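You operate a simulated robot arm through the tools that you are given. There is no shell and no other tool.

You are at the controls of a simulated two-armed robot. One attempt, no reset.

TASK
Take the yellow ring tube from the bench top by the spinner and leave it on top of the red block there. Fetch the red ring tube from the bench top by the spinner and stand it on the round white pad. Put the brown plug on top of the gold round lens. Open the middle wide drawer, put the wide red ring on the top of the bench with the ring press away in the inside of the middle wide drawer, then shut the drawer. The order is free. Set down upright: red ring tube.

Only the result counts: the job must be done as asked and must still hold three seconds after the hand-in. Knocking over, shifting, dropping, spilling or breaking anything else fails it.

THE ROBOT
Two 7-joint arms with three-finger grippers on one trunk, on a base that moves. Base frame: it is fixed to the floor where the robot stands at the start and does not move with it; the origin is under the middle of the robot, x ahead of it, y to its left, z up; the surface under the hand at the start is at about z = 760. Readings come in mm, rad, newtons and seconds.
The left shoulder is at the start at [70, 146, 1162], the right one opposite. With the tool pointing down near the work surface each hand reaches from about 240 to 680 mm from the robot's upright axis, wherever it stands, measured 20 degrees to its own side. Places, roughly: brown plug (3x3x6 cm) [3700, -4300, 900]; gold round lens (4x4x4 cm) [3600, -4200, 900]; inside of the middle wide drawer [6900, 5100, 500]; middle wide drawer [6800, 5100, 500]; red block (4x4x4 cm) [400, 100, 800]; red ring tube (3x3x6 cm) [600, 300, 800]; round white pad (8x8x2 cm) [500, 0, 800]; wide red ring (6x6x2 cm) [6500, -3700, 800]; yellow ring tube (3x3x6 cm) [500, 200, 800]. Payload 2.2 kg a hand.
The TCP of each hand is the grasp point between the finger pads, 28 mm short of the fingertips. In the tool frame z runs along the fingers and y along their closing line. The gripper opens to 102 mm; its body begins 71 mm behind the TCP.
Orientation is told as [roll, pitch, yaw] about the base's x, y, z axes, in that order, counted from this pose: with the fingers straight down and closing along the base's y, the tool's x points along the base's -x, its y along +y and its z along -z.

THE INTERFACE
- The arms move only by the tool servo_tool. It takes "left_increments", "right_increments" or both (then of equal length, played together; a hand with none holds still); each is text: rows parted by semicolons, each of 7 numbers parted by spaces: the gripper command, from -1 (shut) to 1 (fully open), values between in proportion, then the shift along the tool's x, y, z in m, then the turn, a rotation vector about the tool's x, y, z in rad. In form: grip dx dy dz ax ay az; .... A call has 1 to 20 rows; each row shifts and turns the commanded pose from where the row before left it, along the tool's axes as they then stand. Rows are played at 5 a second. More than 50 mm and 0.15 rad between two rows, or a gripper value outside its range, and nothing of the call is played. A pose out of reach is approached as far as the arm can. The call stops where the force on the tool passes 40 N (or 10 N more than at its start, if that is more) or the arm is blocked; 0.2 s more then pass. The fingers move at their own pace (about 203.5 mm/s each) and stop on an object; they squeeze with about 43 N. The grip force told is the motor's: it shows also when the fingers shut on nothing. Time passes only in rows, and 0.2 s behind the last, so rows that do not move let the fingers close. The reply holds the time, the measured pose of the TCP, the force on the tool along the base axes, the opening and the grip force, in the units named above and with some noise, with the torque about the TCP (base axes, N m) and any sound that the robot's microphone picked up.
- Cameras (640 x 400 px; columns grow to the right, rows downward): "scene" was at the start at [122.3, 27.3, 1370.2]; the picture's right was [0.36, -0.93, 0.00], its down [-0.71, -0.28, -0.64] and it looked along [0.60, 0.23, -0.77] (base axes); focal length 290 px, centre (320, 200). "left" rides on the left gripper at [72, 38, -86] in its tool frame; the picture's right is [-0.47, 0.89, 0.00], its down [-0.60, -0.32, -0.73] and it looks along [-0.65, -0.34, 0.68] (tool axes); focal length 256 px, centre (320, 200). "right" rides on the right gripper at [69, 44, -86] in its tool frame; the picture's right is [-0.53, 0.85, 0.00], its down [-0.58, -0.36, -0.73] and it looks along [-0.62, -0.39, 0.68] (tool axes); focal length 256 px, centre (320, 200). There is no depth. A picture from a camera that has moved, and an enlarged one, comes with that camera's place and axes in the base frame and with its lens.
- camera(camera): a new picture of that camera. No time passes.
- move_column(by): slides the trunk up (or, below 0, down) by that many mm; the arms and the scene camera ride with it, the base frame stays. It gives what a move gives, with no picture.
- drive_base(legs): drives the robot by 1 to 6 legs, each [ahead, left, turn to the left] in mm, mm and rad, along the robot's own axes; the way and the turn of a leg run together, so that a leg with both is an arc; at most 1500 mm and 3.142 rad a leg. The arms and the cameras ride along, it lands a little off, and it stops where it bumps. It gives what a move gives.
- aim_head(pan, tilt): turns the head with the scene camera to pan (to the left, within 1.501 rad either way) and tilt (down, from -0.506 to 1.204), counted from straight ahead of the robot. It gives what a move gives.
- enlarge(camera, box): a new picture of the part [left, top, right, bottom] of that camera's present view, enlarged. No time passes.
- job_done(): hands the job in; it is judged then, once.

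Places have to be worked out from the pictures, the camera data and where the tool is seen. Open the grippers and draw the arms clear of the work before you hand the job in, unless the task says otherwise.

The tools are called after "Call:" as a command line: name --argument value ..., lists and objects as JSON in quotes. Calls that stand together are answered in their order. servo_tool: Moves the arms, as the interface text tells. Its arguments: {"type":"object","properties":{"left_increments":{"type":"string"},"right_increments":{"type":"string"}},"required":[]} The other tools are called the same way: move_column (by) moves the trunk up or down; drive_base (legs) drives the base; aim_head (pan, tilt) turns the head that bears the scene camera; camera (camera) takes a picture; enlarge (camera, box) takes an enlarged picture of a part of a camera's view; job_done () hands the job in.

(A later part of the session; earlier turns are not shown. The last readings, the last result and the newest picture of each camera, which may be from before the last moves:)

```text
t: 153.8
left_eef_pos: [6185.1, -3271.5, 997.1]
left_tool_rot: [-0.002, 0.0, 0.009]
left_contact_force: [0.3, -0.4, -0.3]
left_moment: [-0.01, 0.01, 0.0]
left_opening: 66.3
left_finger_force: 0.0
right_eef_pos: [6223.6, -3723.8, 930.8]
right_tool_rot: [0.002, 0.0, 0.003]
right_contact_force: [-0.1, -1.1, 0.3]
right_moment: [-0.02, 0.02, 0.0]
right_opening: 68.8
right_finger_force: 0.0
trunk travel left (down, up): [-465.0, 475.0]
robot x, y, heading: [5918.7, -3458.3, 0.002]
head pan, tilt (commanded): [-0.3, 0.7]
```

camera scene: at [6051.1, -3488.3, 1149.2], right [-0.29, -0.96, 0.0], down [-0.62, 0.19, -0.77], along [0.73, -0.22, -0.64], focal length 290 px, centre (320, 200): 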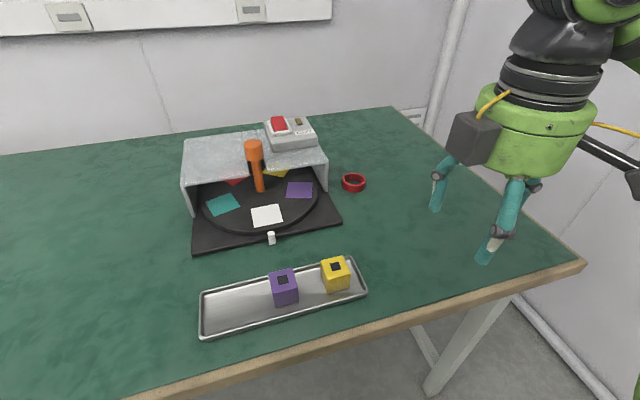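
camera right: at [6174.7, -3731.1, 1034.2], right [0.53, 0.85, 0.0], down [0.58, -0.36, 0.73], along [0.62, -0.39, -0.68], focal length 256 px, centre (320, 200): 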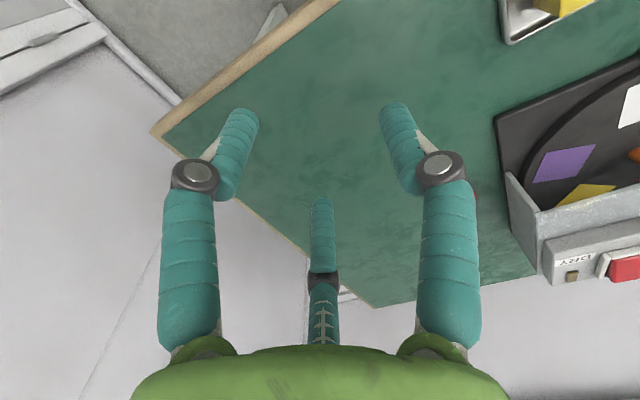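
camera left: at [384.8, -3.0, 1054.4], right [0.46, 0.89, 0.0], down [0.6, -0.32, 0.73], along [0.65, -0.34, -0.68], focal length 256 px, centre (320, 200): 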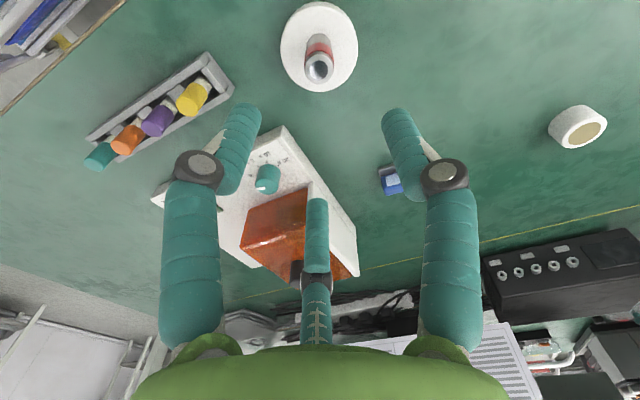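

Back at yaw 0. I move forward to above the ring at z≈930.

Call:
servo_tool --right_increments "0.35 -0.04 0.0024 0 0 0 0; 0.35 -0.04 0.0024 0 0 0 0; 0.35 -0.04 0.0024 0 0 0 0; 0.35 -0.04 0.0024 0 0 0 0; 0.35 -0.04 0.0024 0 0 0 0; 0.35 -0.04 0.0024 0 0 0 0; 0.35 -0.04 0.0024 0 0 0 0; 0.35 0 0 0 0 0 0"

Call:
camera --camera "right"

Call:
camera --camera "scene"

```text
t: 155.6
left_eef_pos: [6182.8, -3271.1, 997.4]
left_tool_rot: [-0.003, -0.002, 0.009]
left_contact_force: [-0.5, 0.6, -0.1]
left_moment: [0.03, -0.03, -0.02]
left_opening: 66.2
left_finger_force: 0.0
right_eef_pos: [6502.6, -3707.1, 930.7]
right_tool_rot: [-0.001, 0.001, 0.004]
right_contact_force: [-0.1, 0.2, -0.8]
right_moment: [0.04, 0.01, 0.03]
right_opening: 69.0
right_finger_force: 0.0
trunk travel left (down, up): [-465.0, 475.0]
robot x, y, heading: [5918.5, -3464.8, 0.011]
head pan, tilt (commanded): [-0.3, 0.7]
```

```text
taken
camera right: at [6434.0, -3662.7, 1017.3], right [0.53, 0.85, 0.0], down [0.58, -0.36, 0.73], along [0.62, -0.39, -0.68], focal length 256 px, centre (320, 200)
```

right: 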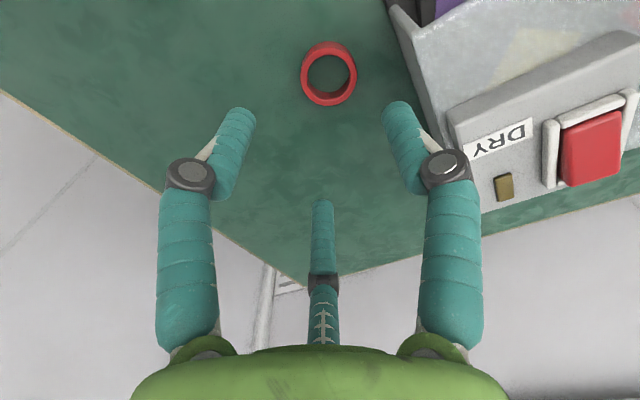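

```text
taken
camera scene: at [6050.5, -3488.8, 1149.2], right [-0.29, -0.96, 0.0], down [-0.62, 0.19, -0.77], along [0.73, -0.22, -0.64], focal length 290 px, centre (320, 200)
```

scene: 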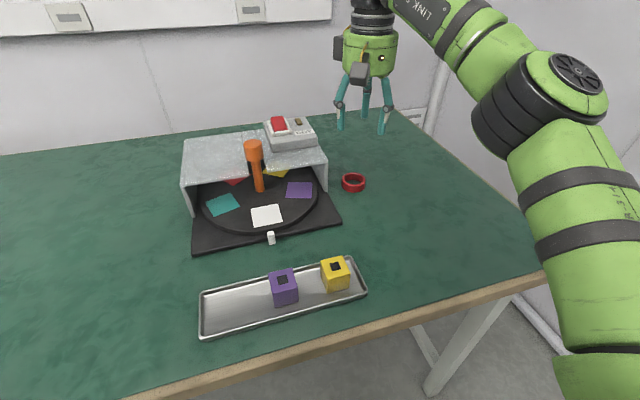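

I enlarge the hand view of the ring.

Call:
enlarge --camera "right" --box '[270, 20, 390, 120]'

Call:
enlarge --camera "scene" --box '[300, 140, 400, 220]'

```text
4.00 times, centred on (330, 70) of right
camera zoom: at [6434.0, -3662.7, 1017.3], right [0.53, 0.85, 0.0], down [0.58, -0.36, 0.73], along [0.62, -0.39, -0.68], focal length 1024 px, centre (280, 720)
```

zoom: 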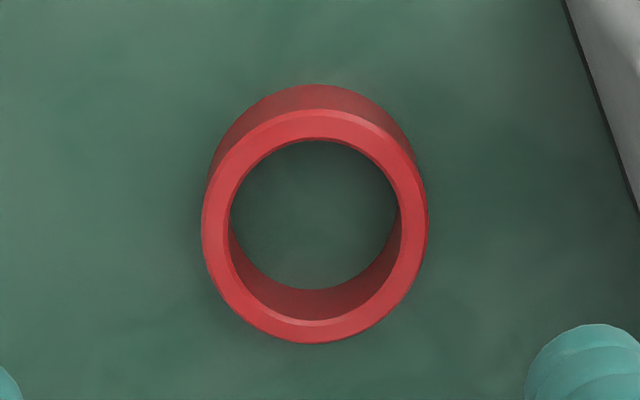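

```text
5.00 times, centred on (350, 180) of scene
camera zoom: at [6050.5, -3488.8, 1149.2], right [-0.29, -0.96, 0.0], down [-0.62, 0.19, -0.77], along [0.73, -0.22, -0.64], focal length 1451 px, centre (170, 300)
```

zoom: 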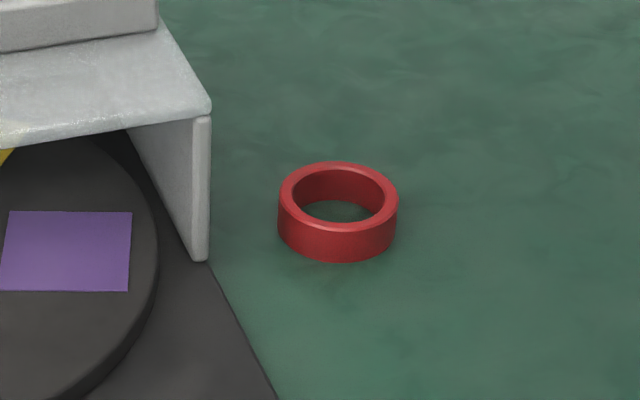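

Ring centre (6515.7, -3705.5), 51 mm wide, top z≈780; the hood wall is at y≈-3642. I centre, narrow the opening to about 61 mm and descend to z≈830 for a check.

Call:
servo_tool --right_increments "0.2 -0.0131 0.0016 0.02 0 0 0; 0.2 0 0 0.04 0 0 0; 0.2 0 0 0.04 0 0 0; 0.2 0 0 0 0 0 0"

Call:
camera --camera "right"

Call:
enlarge --camera "scene" --box '[260, 60, 440, 220]'

```text
t: 156.6
left_eef_pos: [6183.7, -3269.8, 997.5]
left_tool_rot: [-0.003, -0.001, 0.009]
left_contact_force: [-0.1, 0.2, -0.2]
left_moment: [0.0, -0.03, 0.04]
left_opening: 66.4
left_finger_force: 0.0
right_eef_pos: [6516.1, -3702.5, 829.4]
right_tool_rot: [0.001, 0.001, 0.003]
right_contact_force: [0.0, 0.7, -0.6]
right_moment: [0.03, 0.01, -0.01]
right_opening: 61.2
right_finger_force: 0.0
trunk travel left (down, up): [-465.0, 475.0]
robot x, y, heading: [5919.1, -3462.7, 0.005]
head pan, tilt (commanded): [-0.3, 0.7]
```

```text
taken
camera right: at [6447.5, -3658.9, 916.3], right [0.53, 0.85, 0.0], down [0.58, -0.36, 0.73], along [0.62, -0.39, -0.68], focal length 256 px, centre (320, 200)
```

right: 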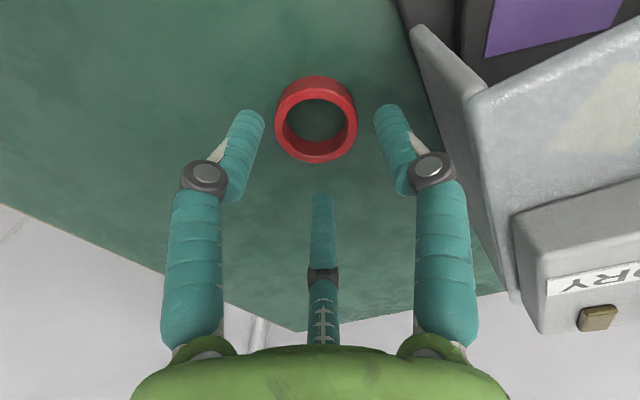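

```text
2.50 times, centred on (350, 140) of scene
camera zoom: at [6050.8, -3487.8, 1149.2], right [-0.29, -0.96, 0.0], down [-0.62, 0.19, -0.77], along [0.73, -0.22, -0.64], focal length 725 px, centre (245, 350)
```

zoom: 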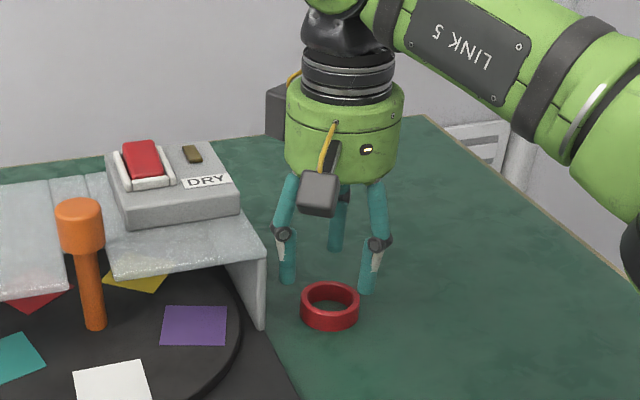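

The ring is within 1–2 mm of the tool axis and the thumb clears the wall. I descend to z≈793, watching the force.

Call:
servo_tool --right_increments "0.2 0 -0.001 0.012 0 0 0; 0.2 0 0 0.012 0 0 0; 0.2 0 0 0.012 0 0 0; 0.2 0 0 0 0 0 0"

Call:
camera --camera "right"

Call:
enlarge --camera "scene" --box '[280, 80, 420, 220]'

```text
t: 157.6
left_eef_pos: [6184.4, -3269.4, 997.3]
left_tool_rot: [-0.001, -0.001, 0.009]
left_contact_force: [0.5, 0.4, -0.9]
left_moment: [-0.02, 0.02, -0.01]
left_opening: 66.4
left_finger_force: 0.1
right_eef_pos: [6516.2, -3703.6, 794.3]
right_tool_rot: [0.001, 0.001, 0.003]
right_contact_force: [-0.1, -0.1, -0.3]
right_moment: [-0.03, -0.02, -0.02]
right_opening: 61.0
right_finger_force: 0.0
trunk travel left (down, up): [-465.0, 475.0]
robot x, y, heading: [5919.1, -3461.8, 0.005]
head pan, tilt (commanded): [-0.3, 0.7]
```

```text
taken
camera right: at [6448.0, -3660.5, 880.5], right [0.53, 0.85, 0.0], down [0.58, -0.36, 0.73], along [0.62, -0.39, -0.68], focal length 256 px, centre (320, 200)
```

right: 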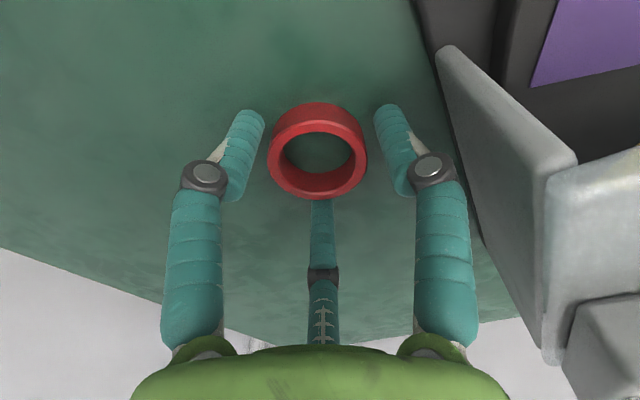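

```text
2.86 times, centred on (350, 150) of scene
camera zoom: at [6051.1, -3487.9, 1149.2], right [-0.29, -0.96, 0.0], down [-0.62, 0.19, -0.77], along [0.73, -0.22, -0.64], focal length 829 px, centre (234, 343)
```

zoom: 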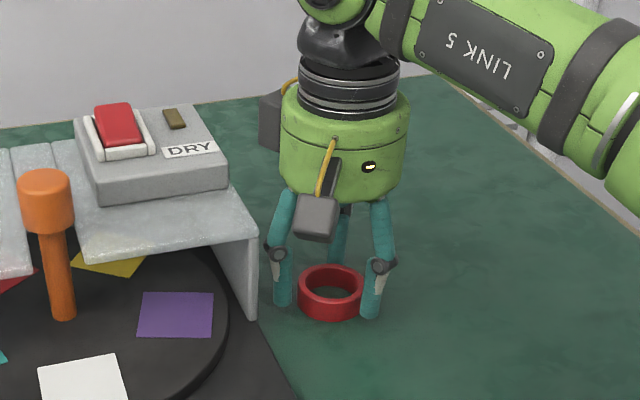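

The fingers surround the ring with tips about 6 mm above the bench. I go down 2 mm more and close.

Call:
servo_tool --right_increments "0.2 0 0 0.0025 0 0 0; 0 0 0 0 0 0 0; -1 0 0 0 0 0 0; -1 0 0 0 0 0 0; -1 0 0 0 0 0 0; -1 0 0 0 0 0 0"

Call:
camera --camera "right"

```text
t: 159.0
left_eef_pos: [6182.9, -3270.7, 997.8]
left_tool_rot: [-0.003, -0.001, 0.009]
left_contact_force: [-0.4, -0.1, 0.8]
left_moment: [0.0, 0.0, 0.0]
left_opening: 66.3
left_finger_force: 0.1
right_eef_pos: [6517.5, -3704.1, 792.6]
right_tool_rot: [0.0, 0.003, 0.002]
right_contact_force: [0.7, 1.2, 1.5]
right_moment: [0.02, -0.01, -0.01]
right_opening: 47.0
right_finger_force: 43.2
trunk travel left (down, up): [-465.0, 475.0]
robot x, y, heading: [5921.8, -3459.8, 0.001]
head pan, tilt (commanded): [-0.3, 0.7]
```

```text
taken
camera right: at [6448.2, -3660.5, 878.5], right [0.53, 0.85, 0.0], down [0.58, -0.36, 0.73], along [0.62, -0.39, -0.68], focal length 256 px, centre (320, 200)
```

right: 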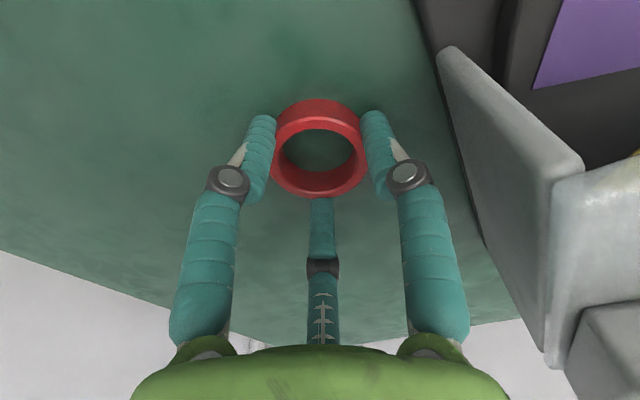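

The ring is gripped at 47 mm. I lift it straight up, checking that it comes along.

Call:
servo_tool --right_increments "-1 0 0 -0.015 0 0 0; -1 0 0 -0.03 0 0 0; -1 0 0 -0.04 0 0 0; -1 0 0 -0.04 0 0 0; -1 0 0 0 0 0 0"

Call:
camera --camera "right"

Call:
camera --camera "scene"

```text
t: 160.2
left_eef_pos: [6184.0, -3271.8, 997.2]
left_tool_rot: [-0.002, -0.001, 0.008]
left_contact_force: [-0.4, -0.4, 0.0]
left_moment: [0.02, 0.01, 0.01]
left_opening: 66.0
left_finger_force: 0.0
right_eef_pos: [6518.4, -3707.1, 916.6]
right_tool_rot: [0.0, 0.002, 0.004]
right_contact_force: [0.2, 0.4, 0.3]
right_moment: [0.0, -0.03, -0.02]
right_opening: 46.8
right_finger_force: 42.7
trunk travel left (down, up): [-465.0, 475.0]
robot x, y, heading: [5919.1, -3465.5, 0.004]
head pan, tilt (commanded): [-0.3, 0.7]
```

```text
taken
camera right: at [6448.6, -3662.3, 1003.2], right [0.53, 0.85, 0.0], down [0.58, -0.36, 0.73], along [0.62, -0.39, -0.68], focal length 256 px, centre (320, 200)
```

right: 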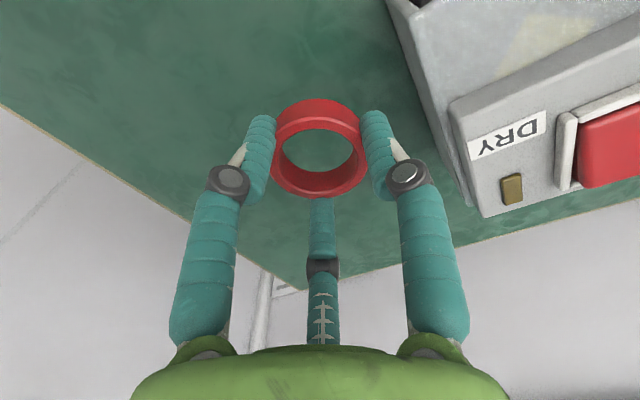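

```text
taken
camera scene: at [6051.7, -3488.6, 1149.1], right [-0.29, -0.96, 0.0], down [-0.62, 0.19, -0.76], along [0.73, -0.22, -0.64], focal length 290 px, centre (320, 200)
```

scene: 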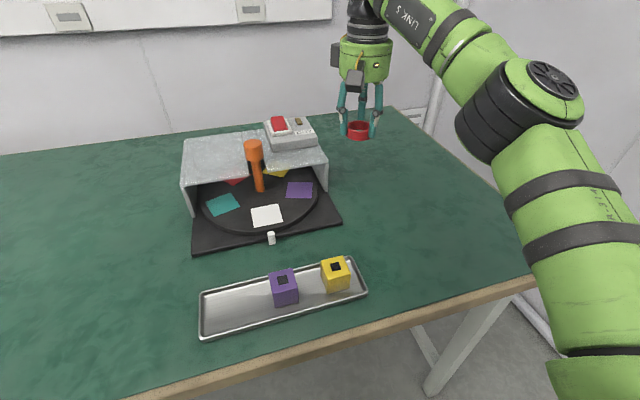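

The ring is held well. I draw the right hand in and up, back away from the bench, and turn left to look for the way to the drawers at (6800, 5100).

Call:
servo_tool --right_increments "-1 0.0375 -0.008 -0.008 0 0 0; -1 0.0375 -0.008 -0.008 0 0 0; -1 0.0375 -0.008 -0.008 0 0 0; -1 0.0375 -0.008 -0.008 0 0 0; -1 0.0375 -0.008 -0.008 0 0 0; -1 0.0375 -0.008 -0.008 0 0 0; -1 0.0375 -0.008 -0.008 0 0 0; -1 0 0 0 0 0 0"

Call:
drive_base --legs '[[-450, 0, 0], [0, 0, 1.2]]'

Call:
aim_head --pan 0.0 --tilt 0.15

Call:
camera --camera "scene"

Call:
aim_head --pan 0.9 --tilt 0.15

Call:
camera --camera "scene"

```text
t: 162.0
left_eef_pos: [6184.5, -3271.4, 997.6]
left_tool_rot: [-0.003, 0.001, 0.01]
left_contact_force: [1.0, 0.0, -0.3]
left_moment: [-0.01, -0.01, -0.03]
left_opening: 66.3
left_finger_force: 0.1
right_eef_pos: [6254.8, -3760.8, 973.9]
right_tool_rot: [0.002, 0.004, 0.005]
right_contact_force: [-0.2, -0.9, -0.8]
right_moment: [0.01, 0.01, -0.02]
right_opening: 46.5
right_finger_force: 42.8
trunk travel left (down, up): [-465.0, 475.0]
robot x, y, heading: [5920.2, -3463.5, -0.001]
head pan, tilt (commanded): [-0.3, 0.7]
```

```text
t: 167.7
left_eef_pos: [5390.1, -3148.1, 997.6]
left_tool_rot: [-0.002, 0.001, 1.205]
left_contact_force: [0.0, -0.2, 0.1]
left_moment: [0.01, 0.0, 0.03]
left_opening: 66.2
left_finger_force: 0.1
right_eef_pos: [5872.2, -3263.0, 974.2]
right_tool_rot: [-0.001, 0.002, 1.198]
right_contact_force: [-0.5, -0.8, 0.8]
right_moment: [0.04, 0.01, -0.04]
right_opening: 46.5
right_finger_force: 43.0
trunk travel left (down, up): [-465.0, 475.0]
robot x, y, heading: [5472.5, -3466.3, 1.202]
head pan, tilt (commanded): [-0.3, 0.7]
```

```text
t: 168.7
left_eef_pos: [5389.8, -3148.1, 998.5]
left_tool_rot: [-0.003, 0.0, 1.204]
left_contact_force: [0.2, -0.2, -0.2]
left_moment: [0.0, 0.0, -0.01]
left_opening: 66.6
left_finger_force: 0.0
right_eef_pos: [5871.9, -3262.2, 975.3]
right_tool_rot: [0.002, 0.001, 1.2]
right_contact_force: [-0.3, 0.5, 0.4]
right_moment: [0.0, 0.05, 0.02]
right_opening: 46.6
right_finger_force: 43.0
trunk travel left (down, up): [-465.0, 475.0]
robot x, y, heading: [5474.7, -3464.7, 1.198]
head pan, tilt (commanded): [0.0, 0.15]
```

```text
taken
camera scene: at [5524.1, -3332.5, 1199.2], right [0.93, -0.36, 0.0], down [-0.05, -0.14, -0.99], along [0.36, 0.92, -0.15], focal length 290 px, centre (320, 200)
```

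scene: 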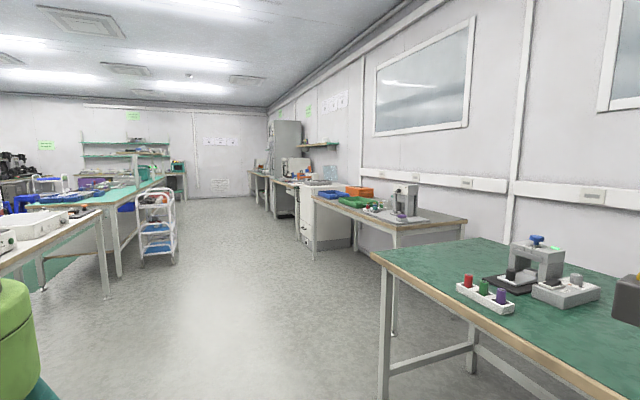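

```text
t: 169.8
left_eef_pos: [5391.7, -3149.4, 998.6]
left_tool_rot: [-0.001, -0.001, 1.205]
left_contact_force: [-0.4, 1.0, 0.7]
left_moment: [0.03, 0.01, -0.01]
left_opening: 66.5
left_finger_force: 0.1
right_eef_pos: [5871.6, -3262.8, 973.5]
right_tool_rot: [0.0, 0.001, 1.199]
right_contact_force: [-0.6, 0.8, -0.4]
right_moment: [0.0, 0.02, -0.01]
right_opening: 46.6
right_finger_force: 43.2
trunk travel left (down, up): [-465.0, 475.0]
robot x, y, heading: [5472.3, -3464.2, 1.204]
head pan, tilt (commanded): [0.901, 0.15]
```

```text
taken
camera scene: at [5443.7, -3338.9, 1199.3], right [0.86, 0.5, 0.0], down [0.08, -0.13, -0.99], along [-0.5, 0.85, -0.15], focal length 290 px, centre (320, 200)
```

scene: 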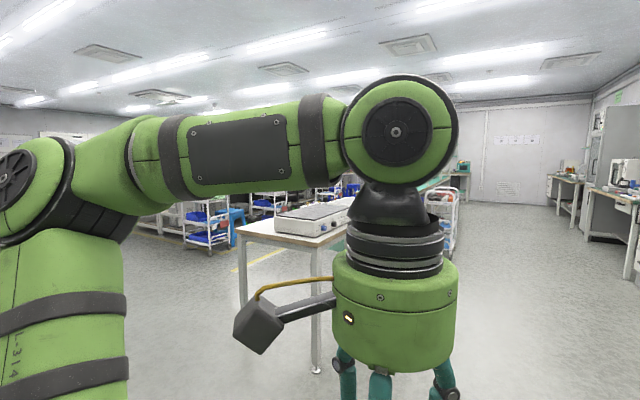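

The drawers should appear near pixel (256, 181), at the far end of this aisle on the right-hand wall. I enlarge that part.

Call:
aim_head --pan 0.0 --tilt 0.15

Call:
enlarge --camera "scene" --box '[120, 120, 360, 270]'

Call:
enlarge --camera "scene" --box '[225, 140, 325, 220]'

```text
t: 171.1
left_eef_pos: [5389.1, -3147.3, 997.3]
left_tool_rot: [-0.002, 0.0, 1.205]
left_contact_force: [0.3, 0.9, -0.1]
left_moment: [-0.01, -0.03, 0.0]
left_opening: 66.3
left_finger_force: 0.0
right_eef_pos: [5873.0, -3263.1, 973.5]
right_tool_rot: [0.001, 0.002, 1.199]
right_contact_force: [0.0, 0.1, -0.2]
right_moment: [0.01, -0.02, 0.0]
right_opening: 46.7
right_finger_force: 43.0
trunk travel left (down, up): [-465.0, 475.0]
robot x, y, heading: [5471.4, -3463.9, 1.202]
head pan, tilt (commanded): [0.0, 0.15]
```

```text
2.67 times, centred on (240, 195) of scene
camera zoom: at [5524.0, -3332.5, 1199.3], right [0.93, -0.36, 0.0], down [-0.05, -0.14, -0.99], along [0.36, 0.92, -0.15], focal length 774 px, centre (533, 213)
```

zoom: 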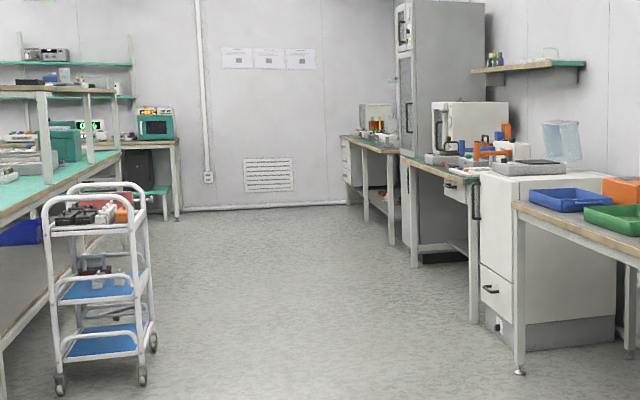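

```text
5.00 times, centred on (275, 180) of scene
camera zoom: at [5524.0, -3332.5, 1199.3], right [0.93, -0.36, 0.0], down [-0.05, -0.14, -0.99], along [0.36, 0.92, -0.15], focal length 1451 px, centre (545, 300)
```

zoom: 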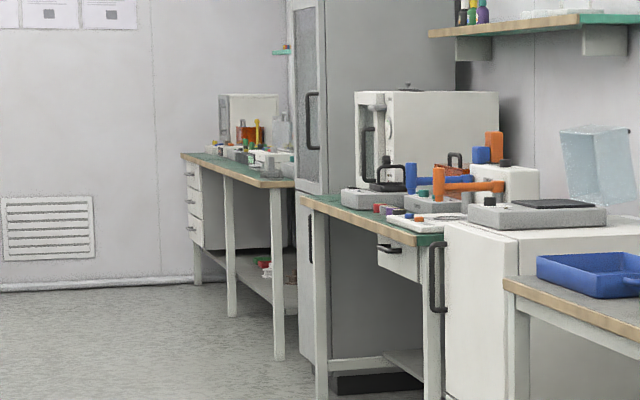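

The three-drawer stack is under the far end of the last bench (handles at about x≈6610, y≈5100). A trolley stands at about x 4700–5115, y 0–500, so I'll drive along x≈5800: first to about (5800, -1500).

Call:
drive_base --legs '[[0, 0, 0.203], [1000, 0, 0], [990, 0, 0], [0, 0, 0.158]]'

Call:
camera --camera "scene"

Call:
camera --camera "right"

```text
t: 182.4
left_eef_pos: [5595.0, -1238.9, 997.2]
left_tool_rot: [-0.002, 0.0, 1.576]
left_contact_force: [0.1, 0.3, -0.2]
left_moment: [-0.01, -0.02, -0.01]
left_opening: 66.3
left_finger_force: 0.2
right_eef_pos: [6085.3, -1171.1, 973.7]
right_tool_rot: [-0.001, 0.001, 1.57]
right_contact_force: [-0.3, 0.0, -0.1]
right_moment: [0.02, 0.01, 0.01]
right_opening: 46.1
right_finger_force: 42.4
trunk travel left (down, up): [-465.0, 475.0]
robot x, y, heading: [5785.7, -1505.4, 1.574]
head pan, tilt (commanded): [0.0, 0.15]
```

```text
taken
camera scene: at [5786.5, -1362.9, 1199.2], right [1.0, 0.0, 0.0], down [0.0, -0.15, -0.99], along [0.0, 0.99, -0.15], focal length 290 px, centre (320, 200)
```

scene: 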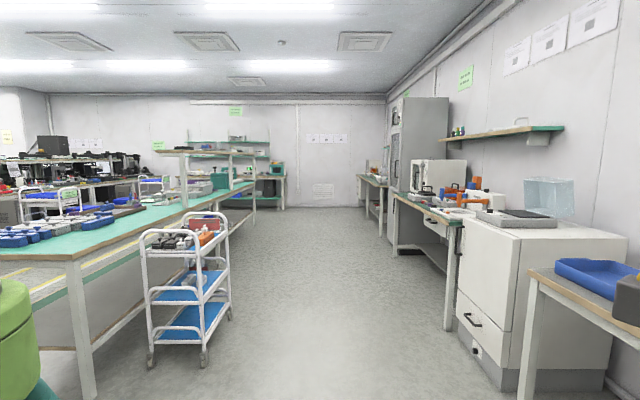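

```text
taken
camera right: at [6043.0, -1239.0, 1060.6], right [-0.85, 0.53, 0.0], down [0.37, 0.58, 0.73], along [0.39, 0.62, -0.68], focal length 256 px, centre (320, 200)
```

right: 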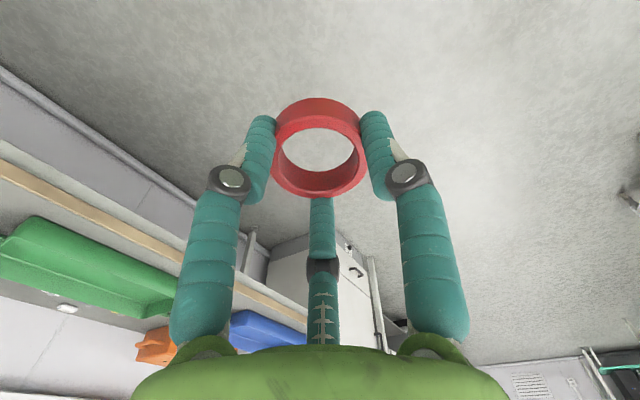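

The corridor ahead is clear at x≈5786 (trolley's right side at x≈5110, bench fronts at x≈6650+). I drive 5700 mm on and look.

Call:
drive_base --legs '[[1450, 0, 0], [1450, 0, 0], [1450, 0, 0], [1350, 0, 0]]'

Call:
aim_head --pan -0.8 --tilt 0.4

Call:
camera --camera "scene"

```text
t: 209.6
left_eef_pos: [5485.8, 4471.7, 997.8]
left_tool_rot: [-0.002, 0.0, 1.602]
left_contact_force: [-0.1, 1.3, -0.8]
left_moment: [0.02, 0.0, 0.02]
left_opening: 66.3
left_finger_force: 0.1
right_eef_pos: [5975.9, 4554.0, 974.9]
right_tool_rot: [0.0, 0.002, 1.596]
right_contact_force: [0.5, 0.4, -0.5]
right_moment: [-0.02, 0.02, -0.02]
right_opening: 46.4
right_finger_force: 43.0
trunk travel left (down, up): [-465.0, 475.0]
robot x, y, heading: [5687.5, 4209.8, 1.599]
head pan, tilt (commanded): [0.0, 0.15]
```

```text
t: 210.8
left_eef_pos: [5485.9, 4472.0, 997.4]
left_tool_rot: [-0.002, 0.0, 1.603]
left_contact_force: [-0.6, 0.0, 0.3]
left_moment: [0.03, 0.0, 0.01]
left_opening: 66.1
left_finger_force: 0.0
right_eef_pos: [5976.5, 4553.6, 974.9]
right_tool_rot: [0.001, 0.001, 1.597]
right_contact_force: [0.2, -0.3, -0.8]
right_moment: [0.01, 0.01, 0.01]
right_opening: 46.3
right_finger_force: 42.6
trunk travel left (down, up): [-465.0, 475.0]
robot x, y, heading: [5683.7, 4208.6, 1.597]
head pan, tilt (commanded): [-0.799, 0.4]
```

```text
taken
camera scene: at [5748.2, 4327.0, 1176.0], right [0.72, -0.7, 0.0], down [-0.27, -0.28, -0.92], along [0.64, 0.66, -0.39], focal length 290 px, centre (320, 200)
```

scene: 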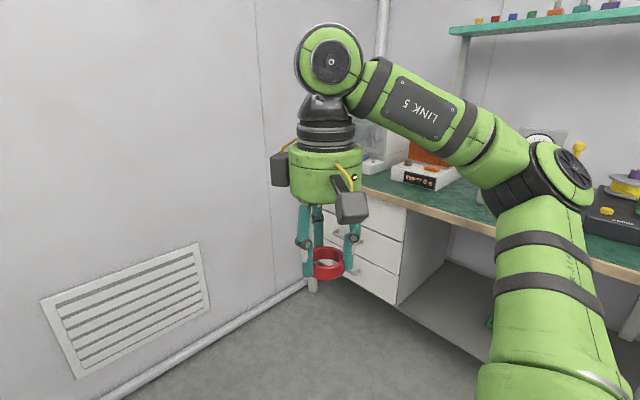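

The drawer stack is in the corner beside the end wall (wall y≈5500). I turn toward it to about heading 0.8 and take a closer look.

Call:
drive_base --legs '[[0, 0, -0.8]]'

Call:
aim_head --pan 0.1 --tilt 0.45

Call:
camera --camera "scene"

```text
t: 213.2
left_eef_pos: [5732.5, 4534.7, 998.4]
left_tool_rot: [-0.003, -0.001, 0.803]
left_contact_force: [0.3, -0.3, -0.8]
left_moment: [-0.03, 0.03, 0.01]
left_opening: 66.2
left_finger_force: 0.1
right_eef_pos: [6133.8, 4240.8, 974.9]
right_tool_rot: [0.001, 0.002, 0.798]
right_contact_force: [0.2, -0.2, 0.4]
right_moment: [0.0, 0.02, 0.03]
right_opening: 46.6
right_finger_force: 42.6
trunk travel left (down, up): [-465.0, 475.0]
robot x, y, heading: [5683.8, 4209.8, 0.803]
head pan, tilt (commanded): [-0.799, 0.4]
```

```text
t: 214.4
left_eef_pos: [5733.7, 4534.7, 997.2]
left_tool_rot: [-0.003, 0.001, 0.803]
left_contact_force: [-0.5, 0.3, -0.2]
left_moment: [-0.01, 0.01, 0.01]
left_opening: 66.5
left_finger_force: 0.1
right_eef_pos: [6131.8, 4241.4, 975.1]
right_tool_rot: [0.0, 0.002, 0.798]
right_contact_force: [-0.1, -0.2, -0.1]
right_moment: [-0.01, -0.03, 0.02]
right_opening: 46.1
right_finger_force: 43.5
trunk travel left (down, up): [-465.0, 475.0]
robot x, y, heading: [5686.2, 4211.9, 0.804]
head pan, tilt (commanded): [0.099, 0.45]
```

```text
taken
camera scene: at [5777.2, 4318.2, 1171.3], right [0.78, -0.62, 0.0], down [-0.27, -0.34, -0.9], along [0.56, 0.7, -0.44], focal length 290 px, centre (320, 200)
```

scene: 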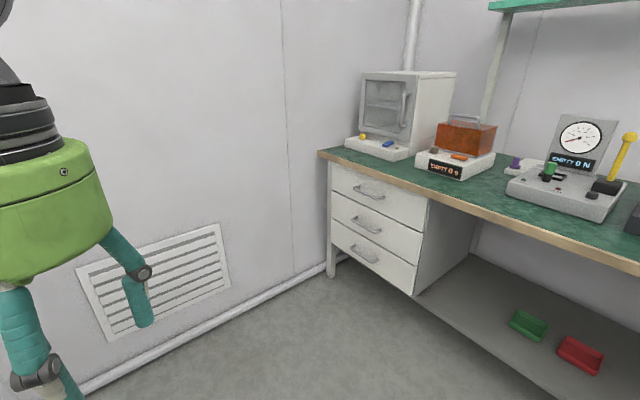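

I enlarge the drawer stack to measure the handles and faces.

Call:
enlarge --camera "scene" --box '[310, 140, 470, 300]'

```text
2.50 times, centred on (390, 220) of scene
camera zoom: at [5777.2, 4318.2, 1171.3], right [0.78, -0.62, 0.0], down [-0.27, -0.34, -0.9], along [0.56, 0.7, -0.44], focal length 725 px, centre (145, 150)
```

zoom: 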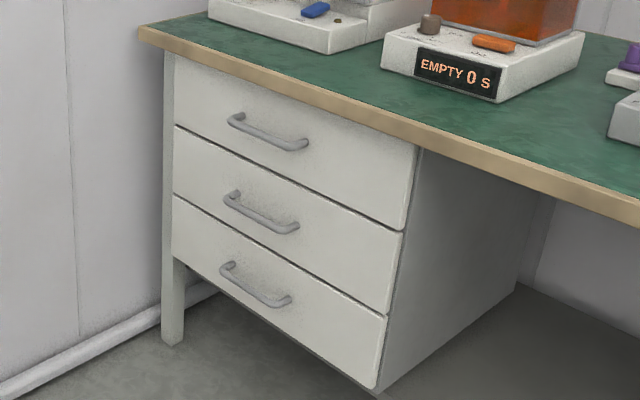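

The stack faces -x: middle drawer about z 428–582, y 4800–5320, its bow handle near (6610, 5050, 505). I turn to heading 0 and shift left to bring the handle in front of the left arm, then lower the trunk.

Call:
drive_base --legs '[[0, 0, -0.804], [0, 640, 0]]'

Call:
move_column --by -220

Call:
aim_head --pan 0.2 --tilt 0.45

Call:
camera --camera "scene"

```text
t: 220.1
left_eef_pos: [5964.2, 5034.0, 997.3]
left_tool_rot: [-0.003, 0.002, -0.011]
left_contact_force: [-0.1, 0.5, 1.7]
left_moment: [-0.06, -0.01, 0.01]
left_opening: 66.6
left_finger_force: 0.0
right_eef_pos: [6024.5, 4542.6, 975.0]
right_tool_rot: [0.003, 0.001, -0.017]
right_contact_force: [-0.7, 0.2, -0.3]
right_moment: [0.03, -0.01, 0.01]
right_opening: 46.4
right_finger_force: 43.1
trunk travel left (down, up): [-465.0, 475.0]
robot x, y, heading: [5693.6, 4848.1, -0.011]
head pan, tilt (commanded): [0.099, 0.45]
```

```text
t: 222.5
left_eef_pos: [5963.6, 5034.1, 775.8]
left_tool_rot: [-0.002, 0.0, -0.014]
left_contact_force: [0.1, -0.5, 0.2]
left_moment: [-0.04, 0.0, 0.03]
left_opening: 66.5
left_finger_force: 0.1
right_eef_pos: [6022.8, 4542.0, 755.4]
right_tool_rot: [0.003, 0.002, -0.017]
right_contact_force: [0.9, 0.3, -0.4]
right_moment: [0.0, -0.01, 0.03]
right_opening: 46.2
right_finger_force: 43.1
trunk travel left (down, up): [-245.0, 695.0]
robot x, y, heading: [5689.9, 4849.9, -0.009]
head pan, tilt (commanded): [0.099, 0.45]
```

```text
t: 223.1
left_eef_pos: [5962.0, 5033.8, 777.0]
left_tool_rot: [-0.002, 0.0, -0.012]
left_contact_force: [0.1, 0.6, 0.2]
left_moment: [0.02, 0.02, 0.0]
left_opening: 66.2
left_finger_force: 0.0
right_eef_pos: [6024.2, 4543.3, 754.9]
right_tool_rot: [0.001, 0.003, -0.018]
right_contact_force: [-0.3, -0.8, -0.3]
right_moment: [0.0, -0.05, 0.02]
right_opening: 46.3
right_finger_force: 43.5
trunk travel left (down, up): [-245.0, 695.0]
robot x, y, heading: [5695.5, 4849.5, -0.013]
head pan, tilt (commanded): [0.201, 0.45]
```

```text
taken
camera scene: at [5835.8, 4863.0, 951.3], right [0.18, -0.98, 0.0], down [-0.43, -0.08, -0.9], along [0.89, 0.17, -0.44], focal length 290 px, centre (320, 200)
```

scene: 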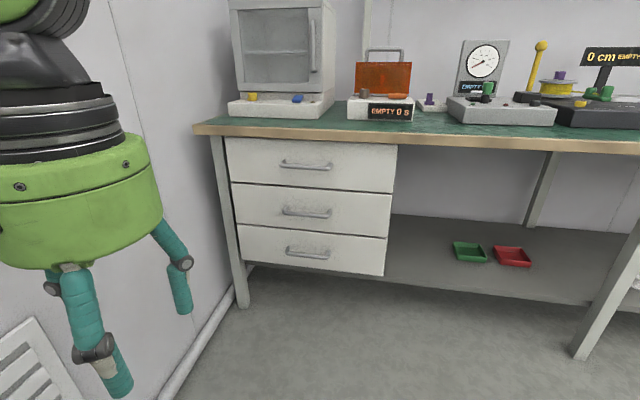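

I enlarge the drawers for a second measurement from this viewpoint.

Call:
enlarge --camera "scene" --box '[200, 110, 420, 290]'

```text
2.22 times, centred on (310, 200) of scene
camera zoom: at [5835.8, 4863.0, 951.3], right [0.18, -0.98, 0.0], down [-0.43, -0.08, -0.9], along [0.89, 0.17, -0.44], focal length 645 px, centre (342, 200)
```

zoom: 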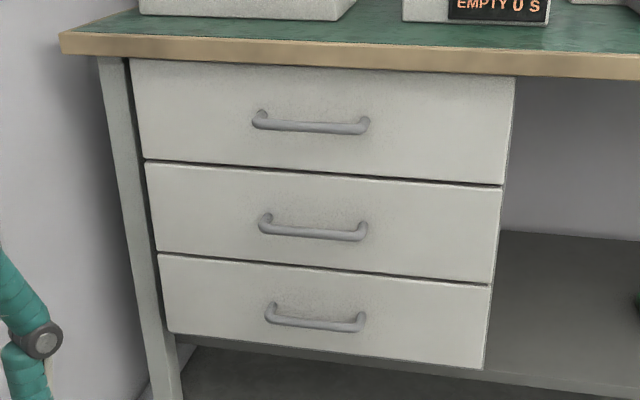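

Triangulated, the middle handle's bar centre is at (6622, 5056, 508) and the drawer face at x≈6652 (y 4800–5318, z 432–588). I move the free left hand forward in open space and test turning it to point forward with its closing line vertical.

Call:
servo_tool --left_increments "0.5 -0.0383 0.0023 0.0196 0 0 0; 0.5 -0.0383 0.0023 0.0196 0 0 0; 0.5 -0.0383 0.0023 0.0196 0 0 0; 0.5 -0.0383 0.0023 0.0196 0 0 0; 0.5 -0.0383 0.0023 0.0196 0 0 0; 0.5 -0.0383 0.0023 0.0196 0 0 0; 0.5 -0.0383 0.0023 0.0196 0 0 0; 0.5 0 0 0 0 0 0"

Call:
servo_tool --left_increments "0.5 0 0 0 -0.0866 -0.0866 0.0866; 0.5 0 0 0 -0.0866 -0.0866 0.0866; 0.5 0 0 0 -0.0866 -0.0866 0.0866; 0.5 0 0 0 -0.0866 -0.0866 0.0866; 0.5 0 0 0 -0.0866 -0.0866 0.0866; 0.5 0 0 0 0 0 0"

```text
t: 224.9
left_eef_pos: [6232.0, 5049.1, 641.9]
left_tool_rot: [-0.002, -0.002, -0.013]
left_contact_force: [0.4, -0.3, -1.4]
left_moment: [0.01, 0.0, 0.01]
left_opening: 76.6
left_finger_force: 0.0
right_eef_pos: [6023.6, 4541.9, 754.7]
right_tool_rot: [0.003, 0.001, -0.017]
right_contact_force: [1.5, -0.4, -0.4]
right_moment: [-0.02, 0.02, 0.03]
right_opening: 46.3
right_finger_force: 43.1
trunk travel left (down, up): [-245.0, 695.0]
robot x, y, heading: [5695.0, 4847.4, -0.019]
head pan, tilt (commanded): [0.201, 0.45]
```

```text
t: 226.3
left_eef_pos: [6231.7, 5046.6, 641.0]
left_tool_rot: [0.532, -0.31, -0.545]
left_contact_force: [-0.3, 0.1, -0.3]
left_moment: [0.03, 0.01, 0.0]
left_opening: 76.1
left_finger_force: 0.1
right_eef_pos: [6024.5, 4542.9, 753.8]
right_tool_rot: [0.002, 0.003, -0.018]
right_contact_force: [0.0, 0.1, 0.1]
right_moment: [-0.02, 0.02, -0.02]
right_opening: 46.3
right_finger_force: 42.7
trunk travel left (down, up): [-245.0, 695.0]
robot x, y, heading: [5695.8, 4848.2, -0.016]
head pan, tilt (commanded): [0.201, 0.45]
```

No limits so far. I continue the rotation in steps.

Call:
servo_tool --left_increments "0.5 0 0 0 -0.0866 -0.0866 0.0866; 0.5 0 0 0 -0.0866 -0.0866 0.0866; 0.5 0 0 0 -0.0866 -0.0866 0.0866; 0.5 0 0 0 -0.0866 -0.0866 0.0866; 0.5 0 0 0 -0.0866 -0.0866 0.0866; 0.5 0 0 0 0 0 0"

Call:
servo_tool --left_increments "0.5 0 0 0 -0.0866 -0.0866 0.0866; 0.5 0 0 0 -0.0866 -0.0866 0.0866; 0.5 0 0 0 -0.0866 -0.0866 0.0866; 0.5 0 0 0 -0.0831 -0.0831 0.0831; 0.5 0 0 0 0 0 0"

Call:
camera --camera "scene"

Call:
camera --camera "left"

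```text
t: 227.7
left_eef_pos: [6231.8, 5047.6, 640.1]
left_tool_rot: [1.166, -0.27, -1.176]
left_contact_force: [0.1, -0.8, 0.8]
left_moment: [-0.02, -0.04, -0.02]
left_opening: 76.4
left_finger_force: 0.1
right_eef_pos: [6022.5, 4542.1, 754.3]
right_tool_rot: [0.0, 0.001, -0.017]
right_contact_force: [0.8, 0.4, 0.3]
right_moment: [-0.01, -0.02, -0.02]
right_opening: 46.1
right_finger_force: 43.2
trunk travel left (down, up): [-245.0, 695.0]
robot x, y, heading: [5696.7, 4845.7, -0.021]
head pan, tilt (commanded): [0.201, 0.45]
```

```text
t: 228.9
left_eef_pos: [6230.6, 5047.0, 639.8]
left_tool_rot: [1.57, 0.001, -1.582]
left_contact_force: [-0.5, 0.1, 1.0]
left_moment: [-0.02, -0.01, 0.0]
left_opening: 76.5
left_finger_force: 0.0
right_eef_pos: [6022.7, 4541.3, 755.4]
right_tool_rot: [0.003, 0.003, -0.017]
right_contact_force: [-0.6, 0.7, -0.6]
right_moment: [-0.03, 0.01, 0.0]
right_opening: 46.4
right_finger_force: 43.4
trunk travel left (down, up): [-245.0, 695.0]
robot x, y, heading: [5693.2, 4849.3, -0.015]
head pan, tilt (commanded): [0.201, 0.45]
```

```text
taken
camera scene: at [5835.7, 4863.0, 951.3], right [0.18, -0.98, 0.0], down [-0.43, -0.08, -0.9], along [0.89, 0.17, -0.44], focal length 290 px, centre (320, 200)
```

scene: 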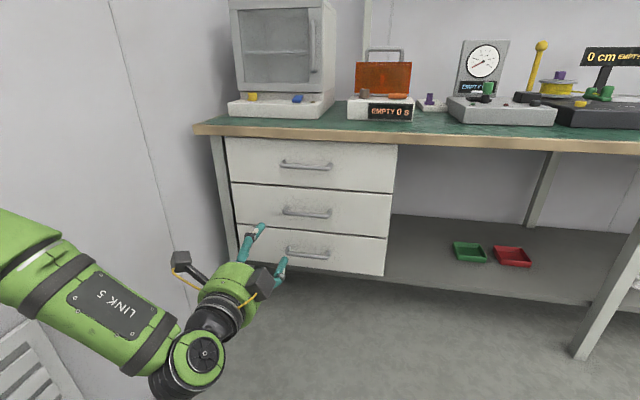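

```text
taken
camera left: at [6145.9, 5120.9, 679.7], right [-0.01, -0.46, 0.89], down [-0.74, -0.6, -0.32], along [0.67, -0.66, -0.34], focal length 256 px, centre (320, 200)
```

left: 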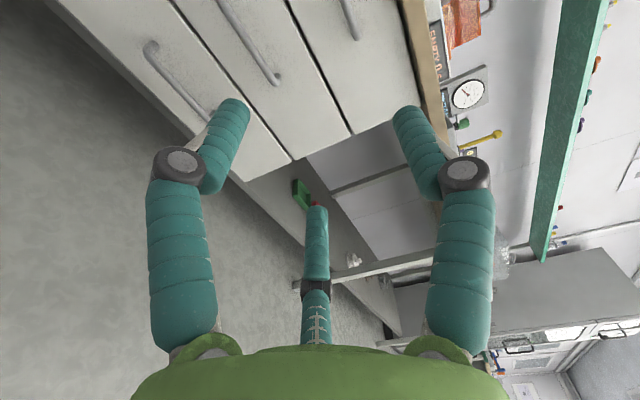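

The left hand now points forward with thumb on top. I lower the trunk 100 mm, drive 300 mm ahead, and look at the hand relative to the handle.

Call:
move_column --by -100

Call:
drive_base --legs '[[260, 0, 0.012]]'

Call:
aim_head --pan 0.25 --tilt 0.5

Call:
camera --camera "scene"

Call:
camera --camera "left"

```text
t: 230.3
left_eef_pos: [6231.8, 5046.6, 540.4]
left_tool_rot: [1.57, -0.002, -1.581]
left_contact_force: [0.5, 0.2, -0.7]
left_moment: [0.04, 0.01, 0.02]
left_opening: 76.4
left_finger_force: 0.1
right_eef_pos: [6023.0, 4542.2, 655.8]
right_tool_rot: [0.002, 0.0, -0.018]
right_contact_force: [-0.3, 0.1, -0.3]
right_moment: [0.01, 0.0, -0.02]
right_opening: 46.4
right_finger_force: 43.1
trunk travel left (down, up): [-145.0, 795.0]
robot x, y, heading: [5699.8, 4845.3, -0.018]
head pan, tilt (commanded): [0.201, 0.45]
```

```text
t: 232.1
left_eef_pos: [6488.6, 5048.7, 540.4]
left_tool_rot: [1.571, -0.002, -1.572]
left_contact_force: [-0.2, 0.0, -0.7]
left_moment: [0.0, -0.01, -0.01]
left_opening: 76.8
left_finger_force: 0.1
right_eef_pos: [6285.6, 4542.2, 654.6]
right_tool_rot: [0.002, 0.002, -0.009]
right_contact_force: [0.1, 0.1, 0.0]
right_moment: [0.01, -0.01, 0.04]
right_opening: 46.1
right_finger_force: 42.7
trunk travel left (down, up): [-145.0, 795.0]
robot x, y, heading: [5956.3, 4847.3, -0.01]
head pan, tilt (commanded): [0.201, 0.45]
```

```text
t: 232.8
left_eef_pos: [6489.6, 5049.7, 539.4]
left_tool_rot: [1.571, -0.001, -1.573]
left_contact_force: [-0.2, 0.0, -0.7]
left_moment: [-0.01, 0.0, 0.01]
left_opening: 76.4
left_finger_force: 0.0
right_eef_pos: [6285.5, 4543.2, 654.5]
right_tool_rot: [0.002, -0.001, -0.008]
right_contact_force: [0.2, 0.1, 0.5]
right_moment: [-0.01, 0.0, 0.02]
right_opening: 46.3
right_finger_force: 42.2
trunk travel left (down, up): [-145.0, 795.0]
robot x, y, heading: [5955.0, 4845.5, -0.004]
head pan, tilt (commanded): [0.25, 0.499]
```

```text
taken
camera scene: at [6092.8, 4865.5, 846.9], right [0.24, -0.97, 0.0], down [-0.46, -0.11, -0.88], along [0.85, 0.21, -0.48], focal length 290 px, centre (320, 200)
```

scene: 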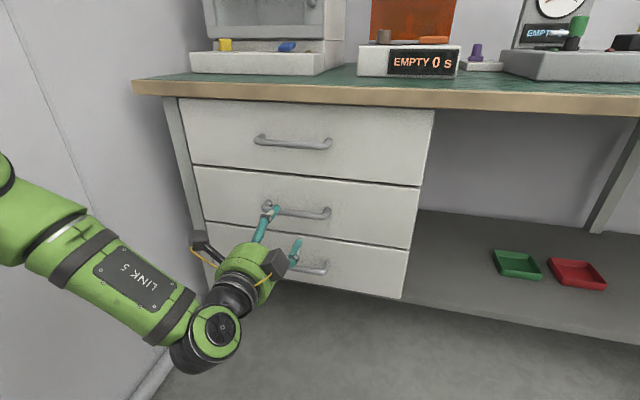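

```text
taken
camera left: at [6402.7, 5121.8, 579.8], right [0.0, -0.46, 0.89], down [-0.73, -0.6, -0.32], along [0.68, -0.65, -0.34], focal length 256 px, centre (320, 200)
```

left: 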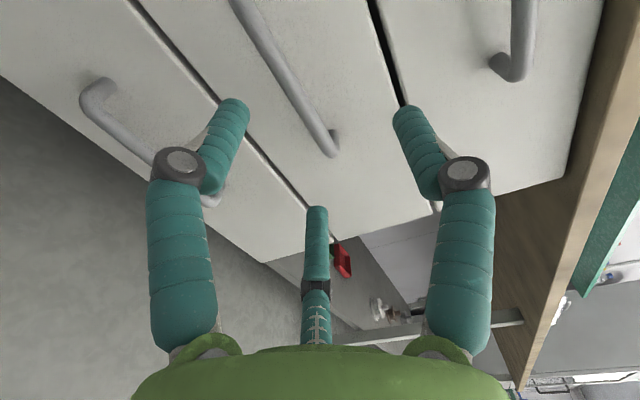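

The handle passes between thumb and the lower fingers, about 30 mm low. I lower the hand to z≈510, shift 7 mm left, advance halfway and check.

Call:
servo_tool --left_increments "0.5 0.0035 -0.015 0 0 0 0; 0.5 0.0035 -0.015 0 0 0 0; 0.5 0 0 0.03 0 0 0; 0.5 0 0 0.03 0 0 0; 0.5 0 0 0 0 0 0"

Call:
camera --camera "left"

Call:
enlarge --camera "scene" --box '[180, 120, 400, 300]'

```text
t: 234.0
left_eef_pos: [6549.6, 5055.6, 510.9]
left_tool_rot: [1.571, -0.001, -1.572]
left_contact_force: [0.4, -0.1, 0.2]
left_moment: [0.01, -0.01, -0.01]
left_opening: 76.4
left_finger_force: 0.0
right_eef_pos: [6286.2, 4541.4, 654.7]
right_tool_rot: [0.003, 0.002, -0.008]
right_contact_force: [0.6, 0.0, -0.3]
right_moment: [-0.01, -0.01, -0.02]
right_opening: 46.3
right_finger_force: 43.2
trunk travel left (down, up): [-145.0, 795.0]
robot x, y, heading: [5952.2, 4845.3, -0.006]
head pan, tilt (commanded): [0.25, 0.499]
```

```text
taken
camera left: at [6463.3, 5128.6, 550.2], right [0.0, -0.46, 0.89], down [-0.73, -0.6, -0.32], along [0.68, -0.65, -0.34], focal length 256 px, centre (320, 200)
```

left: 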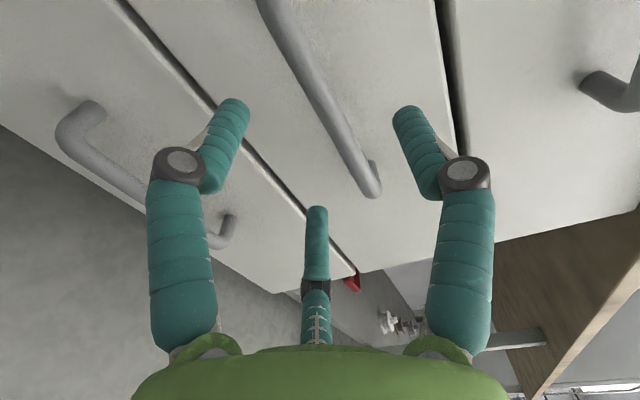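

```text
2.22 times, centred on (290, 210) of scene
camera zoom: at [6092.9, 4865.5, 846.9], right [0.24, -0.97, 0.0], down [-0.46, -0.12, -0.88], along [0.85, 0.21, -0.48], focal length 645 px, centre (387, 178)
```

zoom: 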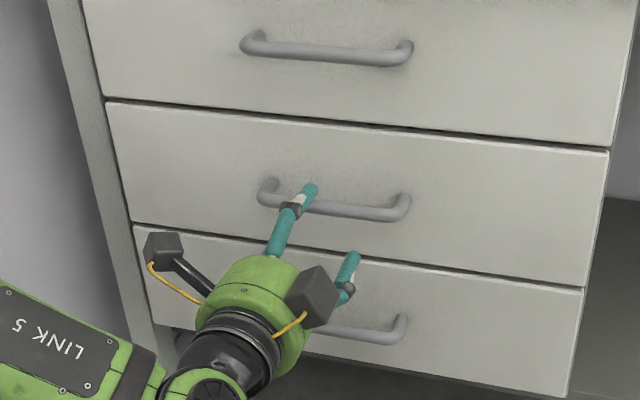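

The hand camera puts the bar a bit higher (z≈520) and maybe nearer (x≈6600–6620). I raise the hand 9 mm, advance 30 mm slowly and look again.

Call:
servo_tool --left_increments "0.5 0 0.009 0 0 0 0; 0.5 0 0 0.015 0 0 0; 0.5 0 0 0.015 0 0 0; 0.5 0 0 0 0 0 0"

Call:
camera --camera "left"

Call:
enlarge --camera "scene" --box '[240, 160, 360, 260]'

```text
t: 235.0
left_eef_pos: [6578.2, 5056.0, 521.2]
left_tool_rot: [1.571, -0.002, -1.573]
left_contact_force: [0.2, -0.1, 0.8]
left_moment: [0.02, 0.01, -0.03]
left_opening: 76.8
left_finger_force: 0.0
right_eef_pos: [6285.2, 4542.2, 654.3]
right_tool_rot: [0.001, -0.001, -0.009]
right_contact_force: [0.0, 0.3, -0.7]
right_moment: [-0.02, 0.0, -0.04]
right_opening: 46.3
right_finger_force: 43.3
trunk travel left (down, up): [-145.0, 795.0]
robot x, y, heading: [5956.7, 4844.1, -0.011]
head pan, tilt (commanded): [0.25, 0.499]
```

```text
taken
camera left: at [6493.0, 5128.6, 558.9], right [0.0, -0.46, 0.89], down [-0.73, -0.6, -0.32], along [0.68, -0.65, -0.34], focal length 256 px, centre (320, 200)
```

left: 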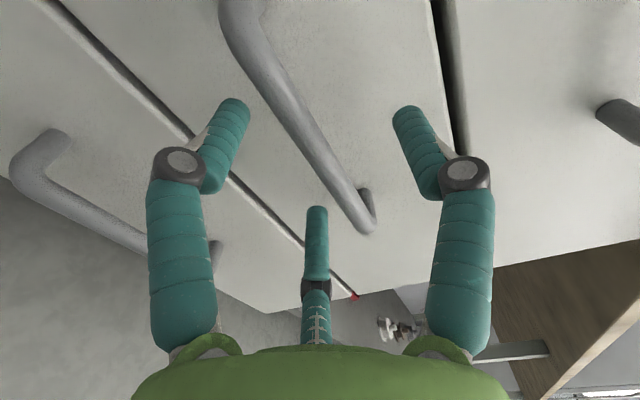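

```text
4.00 times, centred on (300, 210) of scene
camera zoom: at [6092.8, 4865.5, 846.9], right [0.24, -0.97, 0.0], down [-0.46, -0.11, -0.88], along [0.85, 0.21, -0.48], focal length 1160 px, centre (400, 160)
```

zoom: 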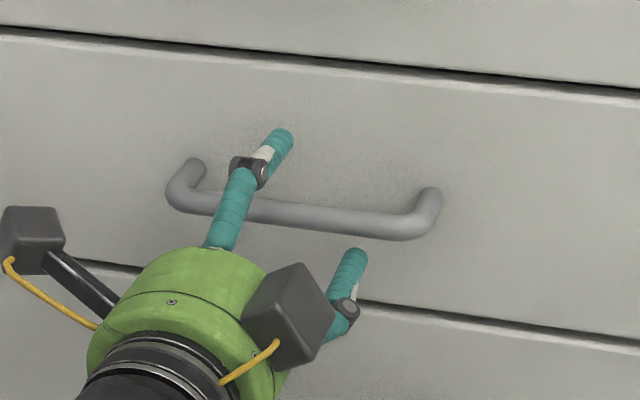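

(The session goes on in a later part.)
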